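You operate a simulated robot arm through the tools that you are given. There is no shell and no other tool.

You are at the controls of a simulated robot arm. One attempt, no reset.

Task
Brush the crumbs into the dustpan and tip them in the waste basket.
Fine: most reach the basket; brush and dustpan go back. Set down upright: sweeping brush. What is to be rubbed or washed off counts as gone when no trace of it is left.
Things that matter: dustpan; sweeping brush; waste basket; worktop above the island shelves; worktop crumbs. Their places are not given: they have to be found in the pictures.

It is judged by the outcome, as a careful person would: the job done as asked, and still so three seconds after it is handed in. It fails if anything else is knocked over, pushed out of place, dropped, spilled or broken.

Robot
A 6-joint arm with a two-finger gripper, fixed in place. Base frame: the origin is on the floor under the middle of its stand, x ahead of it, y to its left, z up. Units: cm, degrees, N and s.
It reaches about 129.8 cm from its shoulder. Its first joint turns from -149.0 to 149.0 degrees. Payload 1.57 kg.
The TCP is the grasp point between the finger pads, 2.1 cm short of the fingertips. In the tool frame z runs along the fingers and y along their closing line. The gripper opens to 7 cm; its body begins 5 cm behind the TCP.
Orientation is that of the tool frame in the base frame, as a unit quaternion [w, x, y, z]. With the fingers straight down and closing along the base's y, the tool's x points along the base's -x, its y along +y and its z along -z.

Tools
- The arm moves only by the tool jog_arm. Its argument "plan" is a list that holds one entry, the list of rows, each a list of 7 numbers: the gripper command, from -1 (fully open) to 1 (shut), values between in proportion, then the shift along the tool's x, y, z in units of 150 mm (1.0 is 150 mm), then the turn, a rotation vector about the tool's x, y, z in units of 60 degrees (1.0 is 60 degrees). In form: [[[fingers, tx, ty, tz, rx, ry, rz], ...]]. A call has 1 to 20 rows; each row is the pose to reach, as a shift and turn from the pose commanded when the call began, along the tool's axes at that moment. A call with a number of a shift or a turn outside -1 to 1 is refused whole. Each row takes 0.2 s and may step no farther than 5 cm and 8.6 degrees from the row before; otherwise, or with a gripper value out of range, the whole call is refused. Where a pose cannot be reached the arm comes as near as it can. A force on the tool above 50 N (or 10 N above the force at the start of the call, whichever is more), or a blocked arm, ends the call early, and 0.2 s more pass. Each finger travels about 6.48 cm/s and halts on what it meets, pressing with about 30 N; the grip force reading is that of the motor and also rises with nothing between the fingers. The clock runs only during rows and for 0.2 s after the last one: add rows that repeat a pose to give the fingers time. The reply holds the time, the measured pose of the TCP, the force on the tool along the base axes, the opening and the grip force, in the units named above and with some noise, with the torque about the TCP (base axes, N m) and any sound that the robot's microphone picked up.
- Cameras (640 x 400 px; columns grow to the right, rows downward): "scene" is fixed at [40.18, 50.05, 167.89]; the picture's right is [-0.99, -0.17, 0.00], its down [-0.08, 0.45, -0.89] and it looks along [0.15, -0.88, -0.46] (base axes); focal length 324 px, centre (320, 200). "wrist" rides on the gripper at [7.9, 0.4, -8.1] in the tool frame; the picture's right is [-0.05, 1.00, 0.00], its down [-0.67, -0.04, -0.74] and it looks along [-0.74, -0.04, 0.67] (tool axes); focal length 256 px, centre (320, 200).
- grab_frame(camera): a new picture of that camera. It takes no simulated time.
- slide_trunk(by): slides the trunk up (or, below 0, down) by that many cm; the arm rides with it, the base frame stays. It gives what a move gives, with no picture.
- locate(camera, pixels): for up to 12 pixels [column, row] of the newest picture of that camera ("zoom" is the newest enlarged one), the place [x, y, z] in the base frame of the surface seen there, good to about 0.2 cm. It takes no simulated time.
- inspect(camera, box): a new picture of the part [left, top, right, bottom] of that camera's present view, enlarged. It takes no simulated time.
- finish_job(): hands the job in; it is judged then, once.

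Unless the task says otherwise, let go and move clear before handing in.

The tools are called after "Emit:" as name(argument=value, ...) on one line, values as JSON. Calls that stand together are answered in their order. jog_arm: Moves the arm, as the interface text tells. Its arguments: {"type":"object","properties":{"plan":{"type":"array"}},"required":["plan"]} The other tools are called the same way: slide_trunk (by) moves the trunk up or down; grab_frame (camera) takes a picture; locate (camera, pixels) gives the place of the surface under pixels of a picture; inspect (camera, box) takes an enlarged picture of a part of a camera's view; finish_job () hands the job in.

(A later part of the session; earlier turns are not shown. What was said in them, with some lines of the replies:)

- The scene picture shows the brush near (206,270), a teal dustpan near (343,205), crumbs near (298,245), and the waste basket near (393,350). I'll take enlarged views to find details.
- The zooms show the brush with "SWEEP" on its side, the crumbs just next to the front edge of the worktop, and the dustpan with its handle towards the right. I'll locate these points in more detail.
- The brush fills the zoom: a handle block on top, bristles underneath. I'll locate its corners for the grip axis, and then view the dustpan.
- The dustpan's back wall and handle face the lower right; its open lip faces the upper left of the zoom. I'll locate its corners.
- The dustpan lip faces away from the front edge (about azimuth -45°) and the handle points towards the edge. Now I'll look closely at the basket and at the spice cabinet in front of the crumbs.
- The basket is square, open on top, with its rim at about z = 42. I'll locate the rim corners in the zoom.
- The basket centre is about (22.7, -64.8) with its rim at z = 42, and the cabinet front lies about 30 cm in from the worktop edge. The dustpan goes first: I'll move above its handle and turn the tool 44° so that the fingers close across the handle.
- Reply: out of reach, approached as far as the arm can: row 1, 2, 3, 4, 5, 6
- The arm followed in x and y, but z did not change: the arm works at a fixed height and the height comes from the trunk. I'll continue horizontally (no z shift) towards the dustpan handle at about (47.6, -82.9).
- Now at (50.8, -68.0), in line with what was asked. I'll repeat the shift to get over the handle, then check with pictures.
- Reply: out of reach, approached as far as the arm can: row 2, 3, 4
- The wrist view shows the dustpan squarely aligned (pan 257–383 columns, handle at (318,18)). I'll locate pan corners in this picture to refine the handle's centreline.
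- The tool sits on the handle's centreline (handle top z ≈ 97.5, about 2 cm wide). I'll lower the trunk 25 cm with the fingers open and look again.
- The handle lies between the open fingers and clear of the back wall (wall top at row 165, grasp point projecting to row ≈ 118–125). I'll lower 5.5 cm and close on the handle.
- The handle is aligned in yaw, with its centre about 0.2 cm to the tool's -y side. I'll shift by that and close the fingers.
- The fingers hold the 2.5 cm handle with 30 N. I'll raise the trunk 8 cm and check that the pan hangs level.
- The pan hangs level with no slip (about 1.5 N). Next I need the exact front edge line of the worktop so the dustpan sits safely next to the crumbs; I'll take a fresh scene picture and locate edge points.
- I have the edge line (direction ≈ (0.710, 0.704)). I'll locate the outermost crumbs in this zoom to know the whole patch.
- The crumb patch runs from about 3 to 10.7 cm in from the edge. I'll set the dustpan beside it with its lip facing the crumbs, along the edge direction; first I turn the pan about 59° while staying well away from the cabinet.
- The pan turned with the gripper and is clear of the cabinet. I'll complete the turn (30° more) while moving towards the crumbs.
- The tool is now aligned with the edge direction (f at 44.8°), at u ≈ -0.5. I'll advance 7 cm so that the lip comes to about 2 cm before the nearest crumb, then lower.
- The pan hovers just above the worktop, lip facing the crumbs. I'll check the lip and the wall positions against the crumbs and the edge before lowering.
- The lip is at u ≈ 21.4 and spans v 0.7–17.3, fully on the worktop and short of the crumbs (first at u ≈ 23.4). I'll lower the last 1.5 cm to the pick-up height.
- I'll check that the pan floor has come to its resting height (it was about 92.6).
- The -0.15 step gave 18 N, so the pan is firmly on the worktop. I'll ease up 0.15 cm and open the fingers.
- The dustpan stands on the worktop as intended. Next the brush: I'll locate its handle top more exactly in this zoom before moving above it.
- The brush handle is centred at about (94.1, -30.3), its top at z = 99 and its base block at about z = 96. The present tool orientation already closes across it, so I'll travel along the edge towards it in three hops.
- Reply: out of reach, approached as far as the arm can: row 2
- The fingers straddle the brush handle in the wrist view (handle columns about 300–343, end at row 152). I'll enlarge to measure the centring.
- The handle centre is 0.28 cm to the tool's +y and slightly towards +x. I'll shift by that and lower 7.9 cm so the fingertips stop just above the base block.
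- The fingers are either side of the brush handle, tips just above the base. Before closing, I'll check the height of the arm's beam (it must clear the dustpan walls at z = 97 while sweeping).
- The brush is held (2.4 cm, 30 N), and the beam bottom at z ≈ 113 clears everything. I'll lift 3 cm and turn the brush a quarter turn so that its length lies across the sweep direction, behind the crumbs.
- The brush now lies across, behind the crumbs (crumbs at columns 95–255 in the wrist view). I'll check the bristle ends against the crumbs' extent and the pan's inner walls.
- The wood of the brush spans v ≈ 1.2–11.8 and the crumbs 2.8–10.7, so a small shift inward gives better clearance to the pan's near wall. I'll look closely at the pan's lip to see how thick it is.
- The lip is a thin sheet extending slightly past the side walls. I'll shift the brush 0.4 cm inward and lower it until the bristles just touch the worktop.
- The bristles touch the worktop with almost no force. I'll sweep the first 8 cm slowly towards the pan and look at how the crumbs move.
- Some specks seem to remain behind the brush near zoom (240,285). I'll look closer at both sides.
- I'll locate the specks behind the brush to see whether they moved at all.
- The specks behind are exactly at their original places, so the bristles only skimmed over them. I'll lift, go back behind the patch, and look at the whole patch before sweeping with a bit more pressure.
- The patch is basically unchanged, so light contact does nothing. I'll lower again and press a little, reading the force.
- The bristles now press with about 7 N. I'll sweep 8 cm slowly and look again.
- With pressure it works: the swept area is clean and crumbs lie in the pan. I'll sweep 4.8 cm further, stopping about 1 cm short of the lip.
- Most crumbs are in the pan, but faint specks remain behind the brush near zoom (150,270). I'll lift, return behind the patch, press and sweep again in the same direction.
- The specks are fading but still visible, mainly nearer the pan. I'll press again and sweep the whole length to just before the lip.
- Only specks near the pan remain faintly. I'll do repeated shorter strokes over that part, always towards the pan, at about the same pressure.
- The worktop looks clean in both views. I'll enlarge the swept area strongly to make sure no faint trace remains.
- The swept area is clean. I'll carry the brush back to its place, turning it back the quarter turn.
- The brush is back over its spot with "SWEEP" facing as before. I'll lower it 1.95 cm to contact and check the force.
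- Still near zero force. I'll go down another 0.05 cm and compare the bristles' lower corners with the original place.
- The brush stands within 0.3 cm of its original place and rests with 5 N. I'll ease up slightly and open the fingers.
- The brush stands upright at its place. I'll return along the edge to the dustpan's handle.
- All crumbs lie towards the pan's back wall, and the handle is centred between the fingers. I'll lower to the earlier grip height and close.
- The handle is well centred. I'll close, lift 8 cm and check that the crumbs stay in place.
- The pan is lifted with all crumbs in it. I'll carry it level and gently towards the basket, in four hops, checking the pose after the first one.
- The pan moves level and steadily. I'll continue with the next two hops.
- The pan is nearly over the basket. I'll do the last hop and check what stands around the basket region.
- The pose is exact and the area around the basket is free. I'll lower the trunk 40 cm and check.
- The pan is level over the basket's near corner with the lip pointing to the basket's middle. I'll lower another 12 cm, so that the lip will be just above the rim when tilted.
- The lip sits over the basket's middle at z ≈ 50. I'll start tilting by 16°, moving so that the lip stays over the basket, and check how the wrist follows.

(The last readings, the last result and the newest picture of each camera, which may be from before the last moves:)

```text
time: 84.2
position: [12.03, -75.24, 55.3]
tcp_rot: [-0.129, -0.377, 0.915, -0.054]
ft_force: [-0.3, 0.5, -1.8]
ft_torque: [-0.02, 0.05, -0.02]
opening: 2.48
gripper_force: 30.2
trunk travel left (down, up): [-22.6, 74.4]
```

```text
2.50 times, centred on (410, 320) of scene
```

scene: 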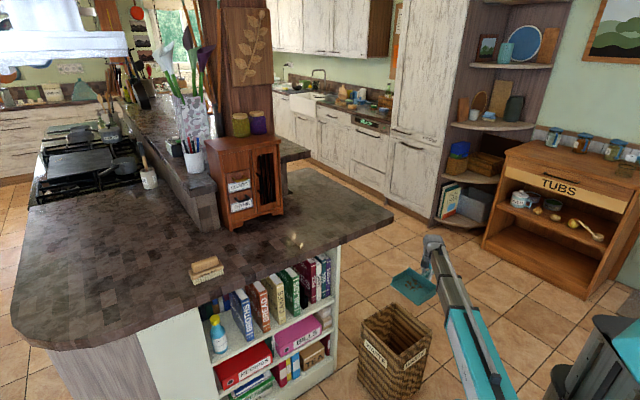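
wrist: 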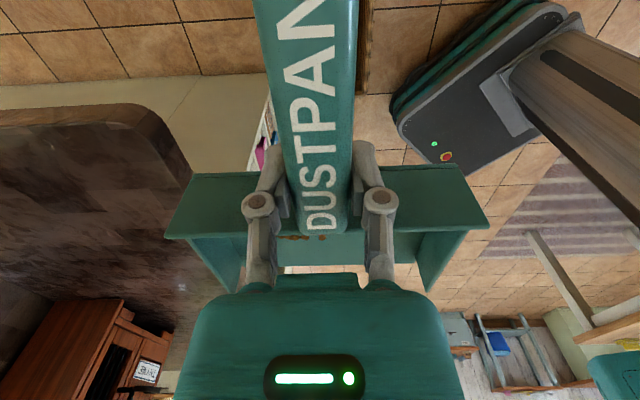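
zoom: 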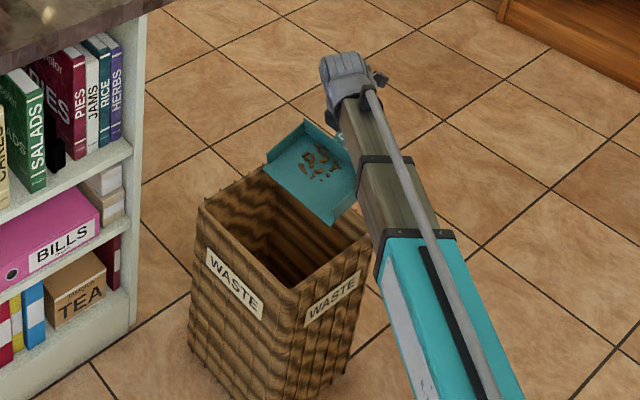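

The wrist follows well (z matches the expected pivot). I'll continue tilting in small steps to 40°, holding the lip over the basket's middle.

Emit:
jog_arm(plan=[[[1, -0.03, 0, -0.042, 0, 0.0667, 0], [1, -0.0605, 0, -0.0835, 0, 0.1333, 0], [1, -0.095, 0, -0.139, 0, 0.2, 0], [1, -0.1294, 0, -0.1941, 0, 0.2667, 0], [1, -0.167, 0, -0.262, 0, 0.3333, 0], [1, -0.2053, 0, -0.3296, 0, 0.4, 0], [1, -0.2053, 0, -0.3296, 0, 0.4, 0]]])

Emit:
inspect(camera="scene", box=[330, 240, 490, 400])

Emit:
grab_frame(camera="wrist")

```text
time: 85.8
position: [15.04, -72.27, 58.83]
tcp_rot: [-0.318, -0.358, 0.868, -0.13]
ft_force: [-0.2, 0.1, -1.7]
ft_torque: [-0.04, 0.03, 0.04]
opening: 2.46
gripper_force: 30.1
trunk travel left (down, up): [-22.6, 74.4]
```

```text
2.50 times, centred on (410, 320) of scene
```

zoom: 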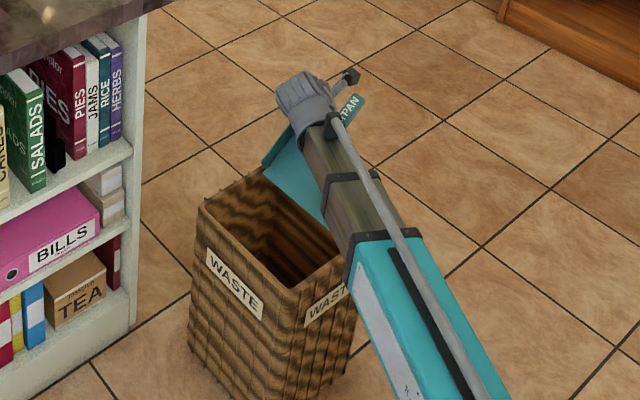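

```text
taken
```

wrist: 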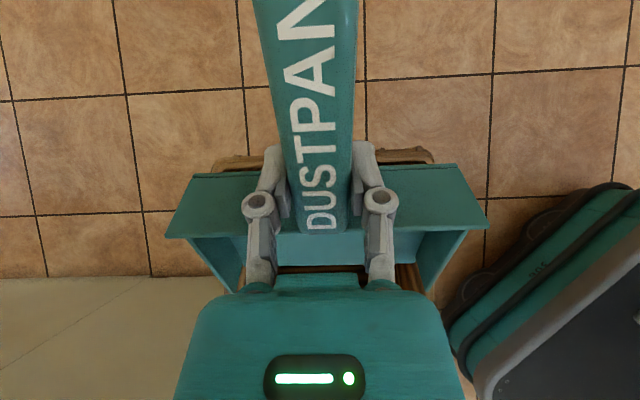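

The tilt is at 40°, with the pan mouth hanging in the basket opening. I'll continue to 72° to tip everything out.

Emit:
jog_arm(plan=[[[1, -0.005, 0, -0.088, 0, 0.0667, 0], [1, -0.01, 0, -0.177, 0, 0.1333, 0], [1, -0.013, 0, -0.275, 0, 0.2, 0], [1, -0.016, 0, -0.3735, 0, 0.2667, 0], [1, -0.017, 0, -0.479, 0, 0.3333, 0], [1, -0.018, 0, -0.585, 0, 0.4, 0], [1, -0.017, 0, -0.696, 0, 0.4667, 0], [1, -0.015, 0, -0.808, 0, 0.5333, 0], [1, -0.015, 0, -0.808, 0, 0.5333, 0], [1, -0.015, 0, -0.808, 0, 0.5333, 0], [1, -0.015, 0, -0.808, 0, 0.5333, 0]]])

Emit:
inspect(camera="scene", box=[330, 240, 490, 400])

Emit:
grab_frame(camera="wrist")

```text
time: 88.2
position: [20.63, -66.57, 67.34]
tcp_rot: [-0.544, -0.308, 0.748, -0.224]
ft_force: [-0.1, -0.2, -1.2]
ft_torque: [0.03, -0.02, -0.01]
opening: 2.48
gripper_force: 29.8
out of reach, approached as far as the arm can: row 2, 3, 4, 5, 6, 7, 8, 9, 10, 11
trunk travel left (down, up): [-22.6, 74.4]
```

```text
2.50 times, centred on (410, 320) of scene
```

zoom: 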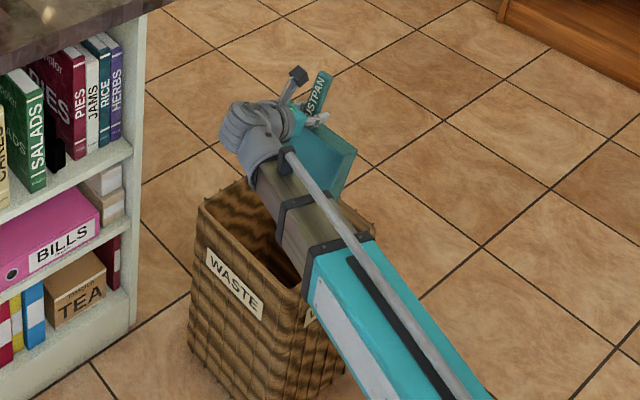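

```text
taken
```

wrist: 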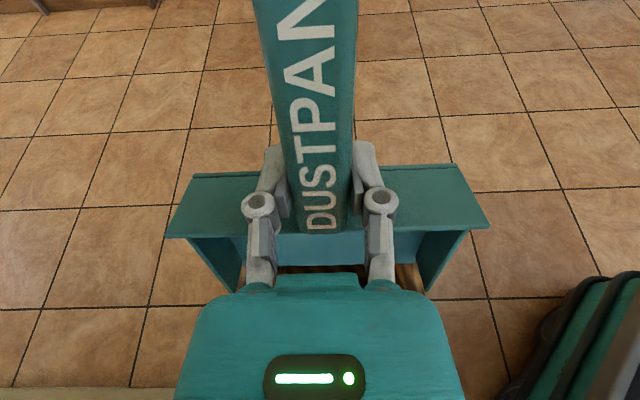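

The tilt is 72° and the weight reading fell to about 1.2 N. I'll look closely at the pan's interior and the floor around the basket.

Emit:
inspect(camera="scene", box=[380, 260, 440, 320])

Emit:
inspect(camera="wrist", box=[160, 150, 490, 300])

```text
6.67 times, centred on (410, 290) of scene
```

zoom: 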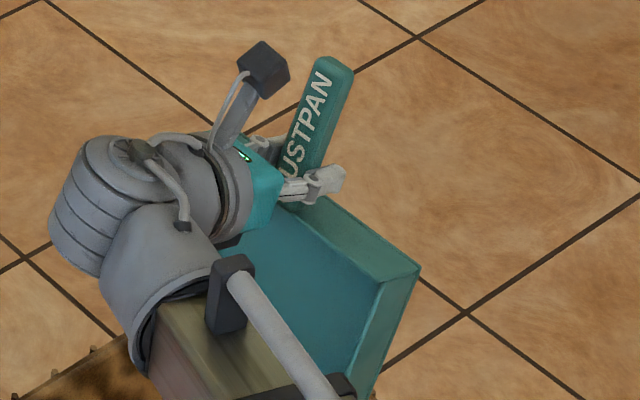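

```text
1.94 times, centred on (325, 225) of wrist
```

zoom: 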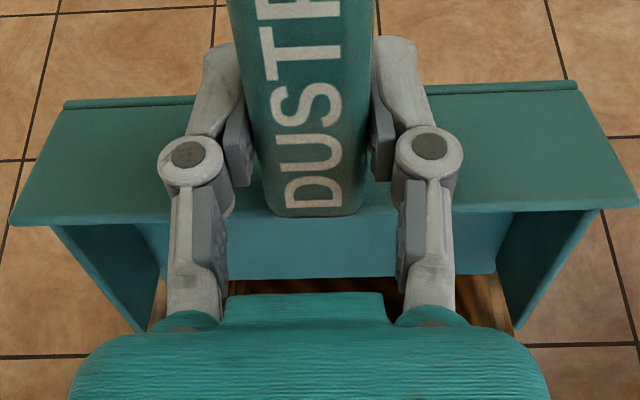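

The visible interior of the pan is empty. I'll tilt back to 24° along the reverse path and inspect the whole pan while it is still over the basket.

Emit:
jog_arm(plan=[[[1, -0.053, 0, 0.09, 0, -0.0667, 0], [1, -0.107, 0, 0.183, 0, -0.1333, 0], [1, -0.206, 0, 0.36, 0, -0.2667, 0], [1, -0.294, 0, 0.526, 0, -0.4, 0], [1, -0.369, 0, 0.678, 0, -0.5333, 0], [1, -0.431, 0, 0.814, 0, -0.6667, 0], [1, -0.477, 0, 0.931, 0, -0.8, 0], [1, -0.477, 0, 0.931, 0, -0.8, 0]]])

Emit:
inspect(camera="scene", box=[350, 260, 450, 360])

```text
time: 90.0
position: [12.88, -74.55, 56.14]
tcp_rot: [-0.192, -0.374, 0.904, -0.079]
ft_force: [-0.5, 0.1, -0.5]
ft_torque: [-0.03, 0.02, 0.0]
opening: 2.44
gripper_force: 30.6
trunk travel left (down, up): [-22.6, 74.4]
```

```text
4.00 times, centred on (400, 310) of scene
```

zoom: 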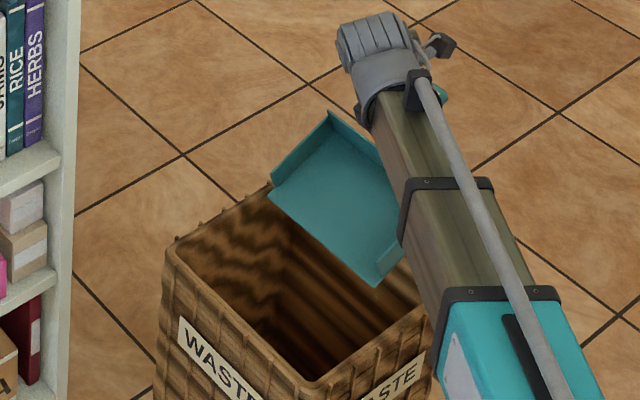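

The whole pan is empty, and no crumbs lie around the basket. I'll level the pan and raise the trunk back up.

Emit:
jog_arm(plan=[[[1, 0.025, 0, 0.043, 0, -0.0667, 0], [1, 0.05, 0, 0.0865, 0, -0.1333, 0], [1, 0.094, 0, 0.145, 0, -0.2667, 0], [1, 0.131, 0, 0.175, 0, -0.4, 0], [1, 0.131, 0, 0.175, 0, -0.4, 0]]])

Emit:
slide_trunk(by=50)

Emit:
grab_frame(camera="scene")

Emit:
inspect(camera="scene", box=[330, 280, 470, 400])

```text
time: 91.2
position: [10.97, -76.45, 54.46]
tcp_rot: [0.001, -0.383, 0.924, -0.001]
ft_force: [-0.6, -0.7, -1.0]
ft_torque: [-0.05, 0.07, -0.01]
opening: 2.47
gripper_force: 29.9
trunk travel left (down, up): [-22.6, 74.4]
```

```text
refused: 50 is not a number from -40 to 40
```

```text
taken
```

scene: 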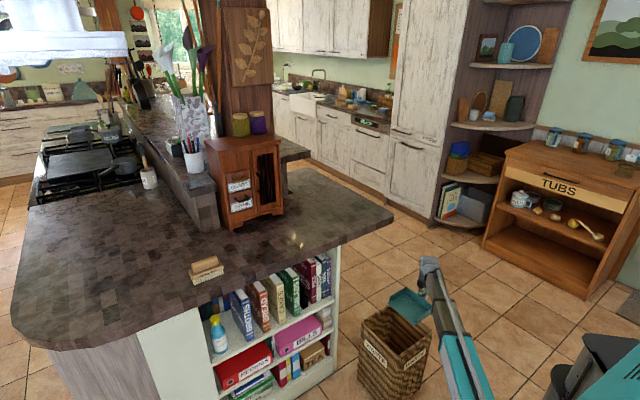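

```text
3.33 times, centred on (400, 340) of scene
```

zoom: 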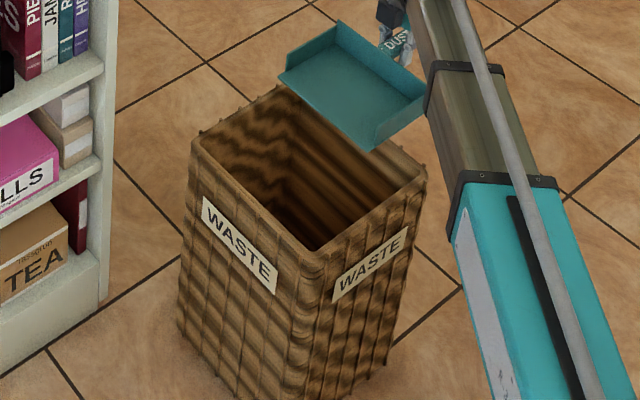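

The pan is level and empty; the slide is limited to 40 cm per call. I'll raise in two slides (40 and 11.5 cm).

Emit:
slide_trunk(by=40)

Emit:
slide_trunk(by=11.5)

Emit:
grab_frame(camera="scene")

Emit:
inspect(camera="scene", box=[330, 280, 470, 400])

```text
time: 95.1
position: [10.88, -76.57, 94.5]
tcp_rot: [0.0, -0.381, 0.924, -0.001]
ft_force: [-0.2, 0.1, -1.8]
ft_torque: [-0.04, 0.03, 0.0]
opening: 2.46
gripper_force: 29.8
trunk travel left (down, up): [-62.6, 34.4]
```

```text
time: 96.5
position: [10.97, -76.63, 105.96]
tcp_rot: [0.0, -0.381, 0.924, -0.001]
ft_force: [-0.6, 1.0, -1.9]
ft_torque: [-0.04, 0.06, -0.02]
opening: 2.45
gripper_force: 29.8
trunk travel left (down, up): [-74.1, 22.9]
```

```text
taken
```

scene: 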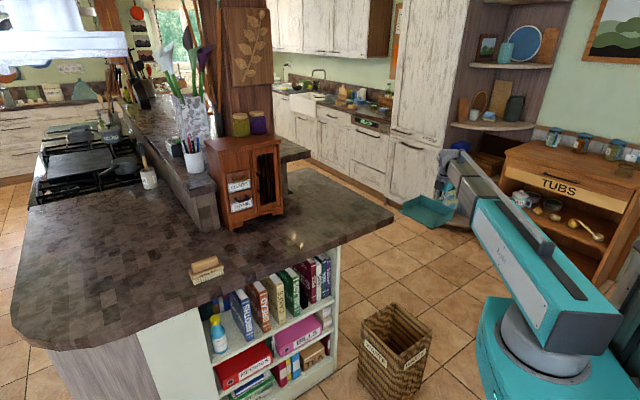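

```text
3.33 times, centred on (400, 340) of scene
```

zoom: 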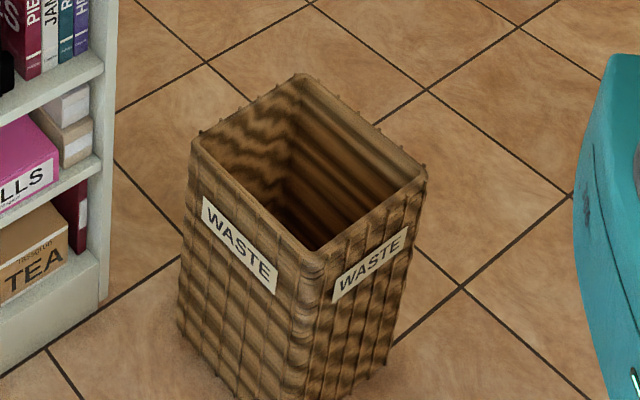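

The basket is undisturbed, and the floor around it is clean. I'll carry the dustpan back to its place, turning it as I go.

Emit:
jog_arm(plan=[[[1, -0.06, -0.084, 0, 0, 0, 0.1225], [1, -0.12, -0.168, 0, 0, 0, 0.245], [1, -0.18, -0.252, 0, 0, 0, 0.3675], [1, -0.24, -0.336, 0, 0, 0, 0.49], [1, -0.3, -0.42, 0, 0, 0, 0.6125], [1, -0.36, -0.504, 0, 0, 0, 0.735], [1, -0.42, -0.588, 0, 0, 0, 0.8575], [1, -0.48, -0.673, 0, 0, 0, 0.98], [1, -0.48, -0.673, 0, 0, 0, 0.98]]])

Emit:
jog_arm(plan=[[[1, -0.165, 0.013, 0, 0, 0, 0.1014], [1, -0.33, 0.026, 0, 0, 0, 0.2028], [1, -0.495, 0.038, 0, 0, 0, 0.304], [1, -0.66, 0.05, 0, 0, 0, 0.4056], [1, -0.823, 0.063, 0, 0, 0, 0.507], [1, -0.823, 0.063, 0, 0, 0, 0.507]]])

Emit:
grab_frame(camera="scene")

```text
time: 98.5
position: [23.15, -78.61, 106.04]
tcp_rot: [0.0, 0.122, 0.993, 0.0]
ft_force: [0.4, 1.0, -2.1]
ft_torque: [0.03, 0.07, 0.01]
opening: 2.49
gripper_force: 29.7
trunk travel left (down, up): [-74.1, 22.9]
```

```text
time: 99.9
position: [35.47, -80.75, 105.97]
tcp_rot: [0.0, 0.379, 0.925, -0.001]
ft_force: [-0.7, 0.5, -1.2]
ft_torque: [0.07, 0.06, 0.05]
opening: 2.47
gripper_force: 30.3
trunk travel left (down, up): [-74.1, 22.9]
```

```text
taken
```

scene: 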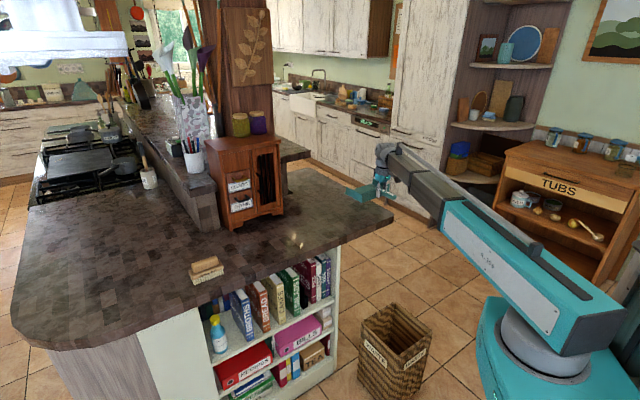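

The pan is at (35.5, -80.8), correctly oriented. I'll move the last 12 cm above its original place and then lower it.

Emit:
jog_arm(plan=[[[1, -0.12, 0.083, 0, 0, 0, 0], [1, -0.26, 0.18, 0, 0, 0, 0], [1, -0.4, 0.277, 0, 0, 0, 0], [1, -0.54, 0.375, 0, 0, 0, 0], [1, -0.63, 0.437, 0, 0, 0, 0], [1, -0.674, 0.468, 0, 0, 0, 0], [1, -0.674, 0.468, 0, 0, 0, 0]]])

Emit:
slide_trunk(by=-8.5)

Emit:
inspect(camera="scene", box=[304, 170, 400, 230])

```text
time: 101.5
position: [47.6, -82.71, 105.88]
tcp_rot: [0.0, 0.378, 0.926, -0.001]
ft_force: [0.1, -0.7, -1.8]
ft_torque: [0.08, 0.08, -0.02]
opening: 2.46
gripper_force: 30.4
trunk travel left (down, up): [-74.1, 22.9]
```

```text
time: 102.7
position: [47.46, -82.63, 97.47]
tcp_rot: [0.0, 0.378, 0.926, 0.0]
ft_force: [-0.2, -0.1, -1.7]
ft_torque: [0.04, 0.04, 0.02]
opening: 2.45
gripper_force: 29.6
trunk travel left (down, up): [-65.6, 31.4]
```

```text
6.67 times, centred on (352, 200) of scene
```

zoom: 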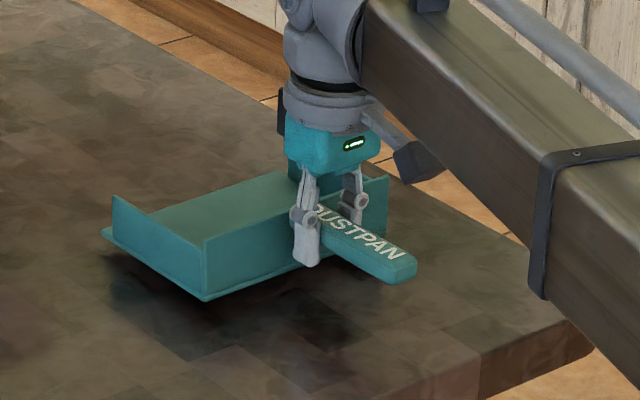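

The pan hovers 1 cm above its place. I'll lower to the pick-up height and compare its corners with the originals.

Emit:
slide_trunk(by=-1.1)

Emit:
inspect(camera="scene", box=[304, 180, 384, 230])

Emit:
locate(camera="zoom", pixels=[[130, 212], [245, 290], [248, 220], [140, 170], [467, 147], [495, 250], [470, 270]])

```text
time: 103.3
position: [47.48, -82.51, 96.42]
tcp_rot: [-0.001, 0.378, 0.926, 0.0]
ft_force: [-0.5, -0.8, 6.4]
ft_torque: [-0.1, -0.1, -0.02]
opening: 2.46
gripper_force: 29.9
trunk travel left (down, up): [-64.5, 32.5]
```

```text
8.00 times, centred on (344, 205) of scene
```

zoom: 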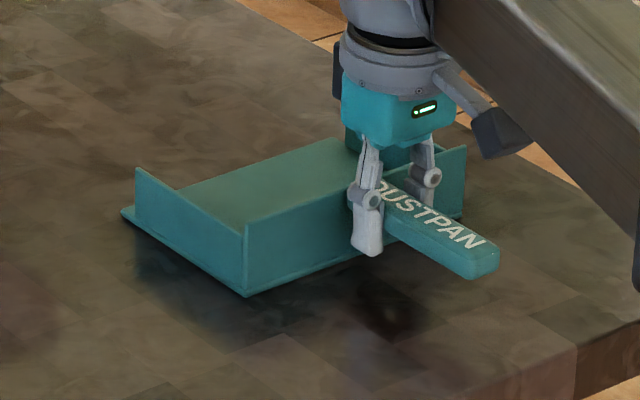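

```text
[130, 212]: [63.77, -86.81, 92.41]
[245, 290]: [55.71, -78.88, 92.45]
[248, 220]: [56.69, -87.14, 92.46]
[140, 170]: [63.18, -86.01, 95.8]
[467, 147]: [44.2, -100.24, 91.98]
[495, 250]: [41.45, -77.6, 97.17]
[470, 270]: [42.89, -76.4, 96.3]
```

The pan is back within about 0.3 cm of its original place, pressing 6 N. I'll lift 0.5 cm, correct that small offset, and set it down again.

Emit:
slide_trunk(by=0.5)

Emit:
jog_arm(plan=[[[1, -0.019, -0.0096, 0, 0, 0, 0], [1, -0.019, -0.0096, 0, 0, 0, 0]]])

Emit:
slide_trunk(by=-0.45)

Emit:
inspect(camera="scene", box=[304, 180, 384, 230])

```text
time: 103.9
position: [47.5, -82.68, 96.98]
tcp_rot: [0.0, 0.378, 0.926, 0.0]
ft_force: [-0.4, -0.1, -1.2]
ft_torque: [0.07, 0.06, 0.03]
opening: 2.47
gripper_force: 30.1
trunk travel left (down, up): [-65.0, 32.0]
```

```text
time: 104.5
position: [47.67, -83.08, 96.89]
tcp_rot: [0.0, 0.377, 0.926, 0.0]
ft_force: [-0.3, 0.3, -2.3]
ft_torque: [0.06, 0.07, 0.01]
opening: 2.47
gripper_force: 30.3
trunk travel left (down, up): [-65.0, 32.0]
```

```text
time: 105.0
position: [47.58, -83.06, 96.36]
tcp_rot: [0.001, 0.378, 0.926, 0.0]
ft_force: [-0.8, 0.2, 0.6]
ft_torque: [0.02, 0.0, 0.0]
opening: 2.47
gripper_force: 30.5
trunk travel left (down, up): [-64.6, 32.4]
```

```text
8.00 times, centred on (344, 205) of scene
```

zoom: 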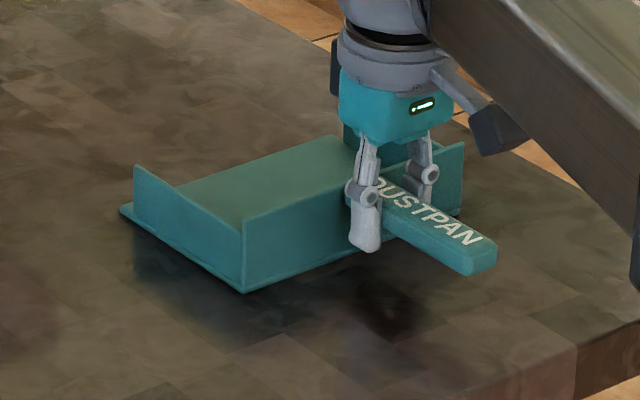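

The pan matches its original outline to about 4 zoom pixels (≈ 0.2 cm) and rests on the worktop. I'll open the fingers, rise and back away.

Emit:
jog_arm(plan=[[[0.5, 0, 0, 0, 0, 0, 0], [0, 0, 0, 0, 0, 0, 0], [-0.5, 0, 0, 0, 0, 0, 0], [-1, 0, 0, 0, 0, 0, 0], [-1, 0, 0, 0, 0, 0, 0]]])

Emit:
slide_trunk(by=25)

Emit:
grab_frame(camera="scene")

Emit:
grab_frame(camera="wrist")

Emit:
inspect(camera="scene", box=[304, 180, 384, 230])

```text
time: 106.2
position: [47.79, -83.0, 96.54]
tcp_rot: [-0.001, 0.377, 0.926, 0.0]
ft_force: [-0.5, 0.2, 0.1]
ft_torque: [0.01, -0.03, -0.02]
opening: 6.99
gripper_force: 0.0
trunk travel left (down, up): [-64.6, 32.4]
```

```text
time: 108.8
position: [47.59, -82.97, 121.47]
tcp_rot: [-0.001, 0.378, 0.926, -0.001]
ft_force: [-0.6, 0.0, -1.0]
ft_torque: [0.01, -0.03, 0.02]
opening: 7.02
gripper_force: 0.0
trunk travel left (down, up): [-89.6, 7.4]
```

```text
taken
```

scene: 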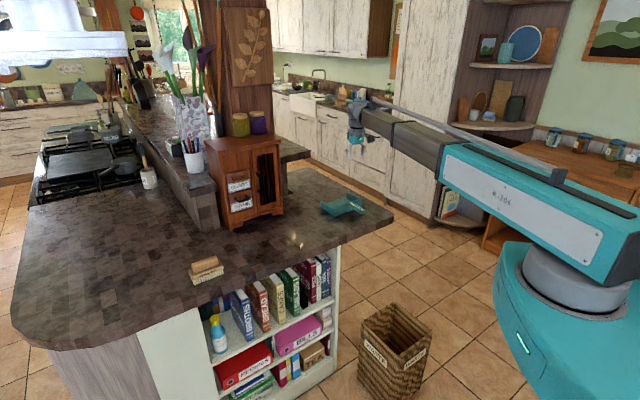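

```text
taken
```

wrist: 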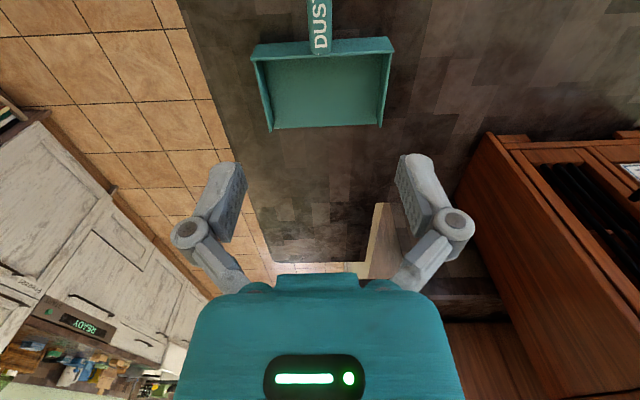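

```text
8.00 times, centred on (344, 205) of scene
```

zoom: 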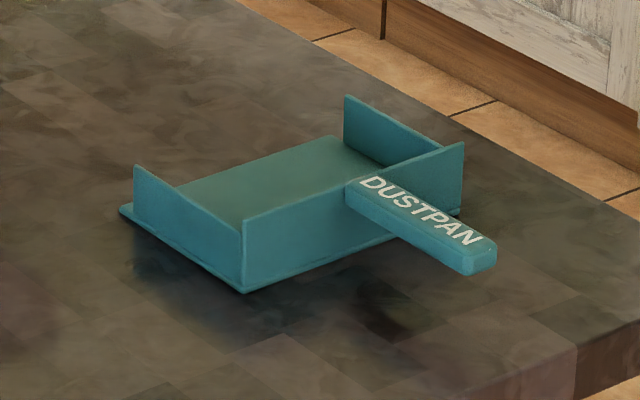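

The dustpan stands empty at its place. I'll check the worktop where the crumbs were, the brush, and the floor once more.

Emit:
inspect(camera="scene", box=[235, 220, 315, 275])

Emit:
inspect(camera="scene", box=[185, 245, 235, 290])

Emit:
inspect(camera="scene", box=[330, 270, 480, 400])

```text
7.27 times, centred on (275, 248) of scene
```

zoom: 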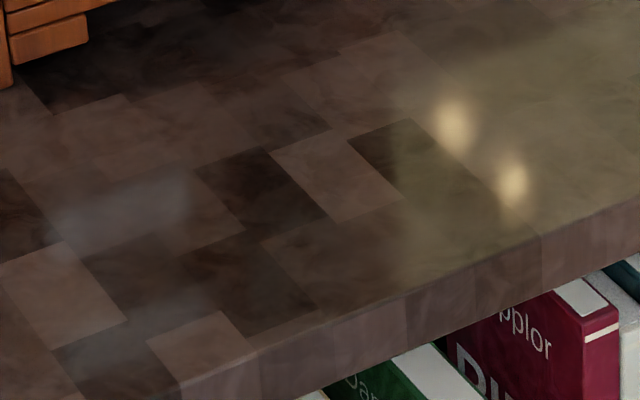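

```text
8.89 times, centred on (210, 268) of scene
```

zoom: 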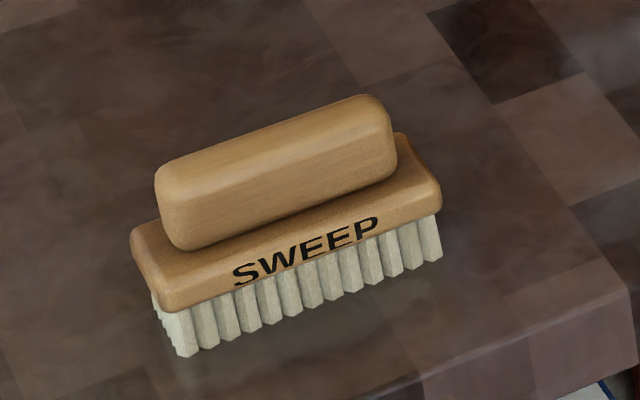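

```text
3.08 times, centred on (405, 335) of scene
```

zoom: 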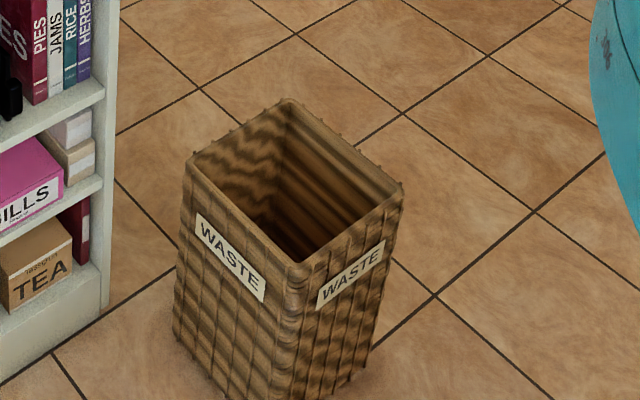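

The worktop shows no trace of crumbs, the brush stands upright at its place, the dustpan is back, and the basket and floor look undisturbed. The gripper is open and well clear, so I hand the job in.

Emit:
finish_job()

```text
The job is handed in.
```

The crumbs have been swept into the dustpan and tipped into the waste basket, and the job is handed in. I don't have the judge's result.

- **Worktop:** no trace of crumbs is left in the enlarged views. It took several firm strokes, because the bristles skimmed over the crumbs at first.
- **Waste basket:** the pan was tilted about 72° over the opening and came back empty. I couldn't see the bottom of the basket, so I'm inferring the crumbs are inside. No crumbs showed on the visible floor around it.
- **Brush and dustpan:** the brush stands upright within about 0.3 cm of where it started, and the dustpan is within about 0.2 cm of its original place.
- **Everything else:** the last pictures show nothing else moved or knocked over. The gripper is open and about 25 cm above the dustpan.
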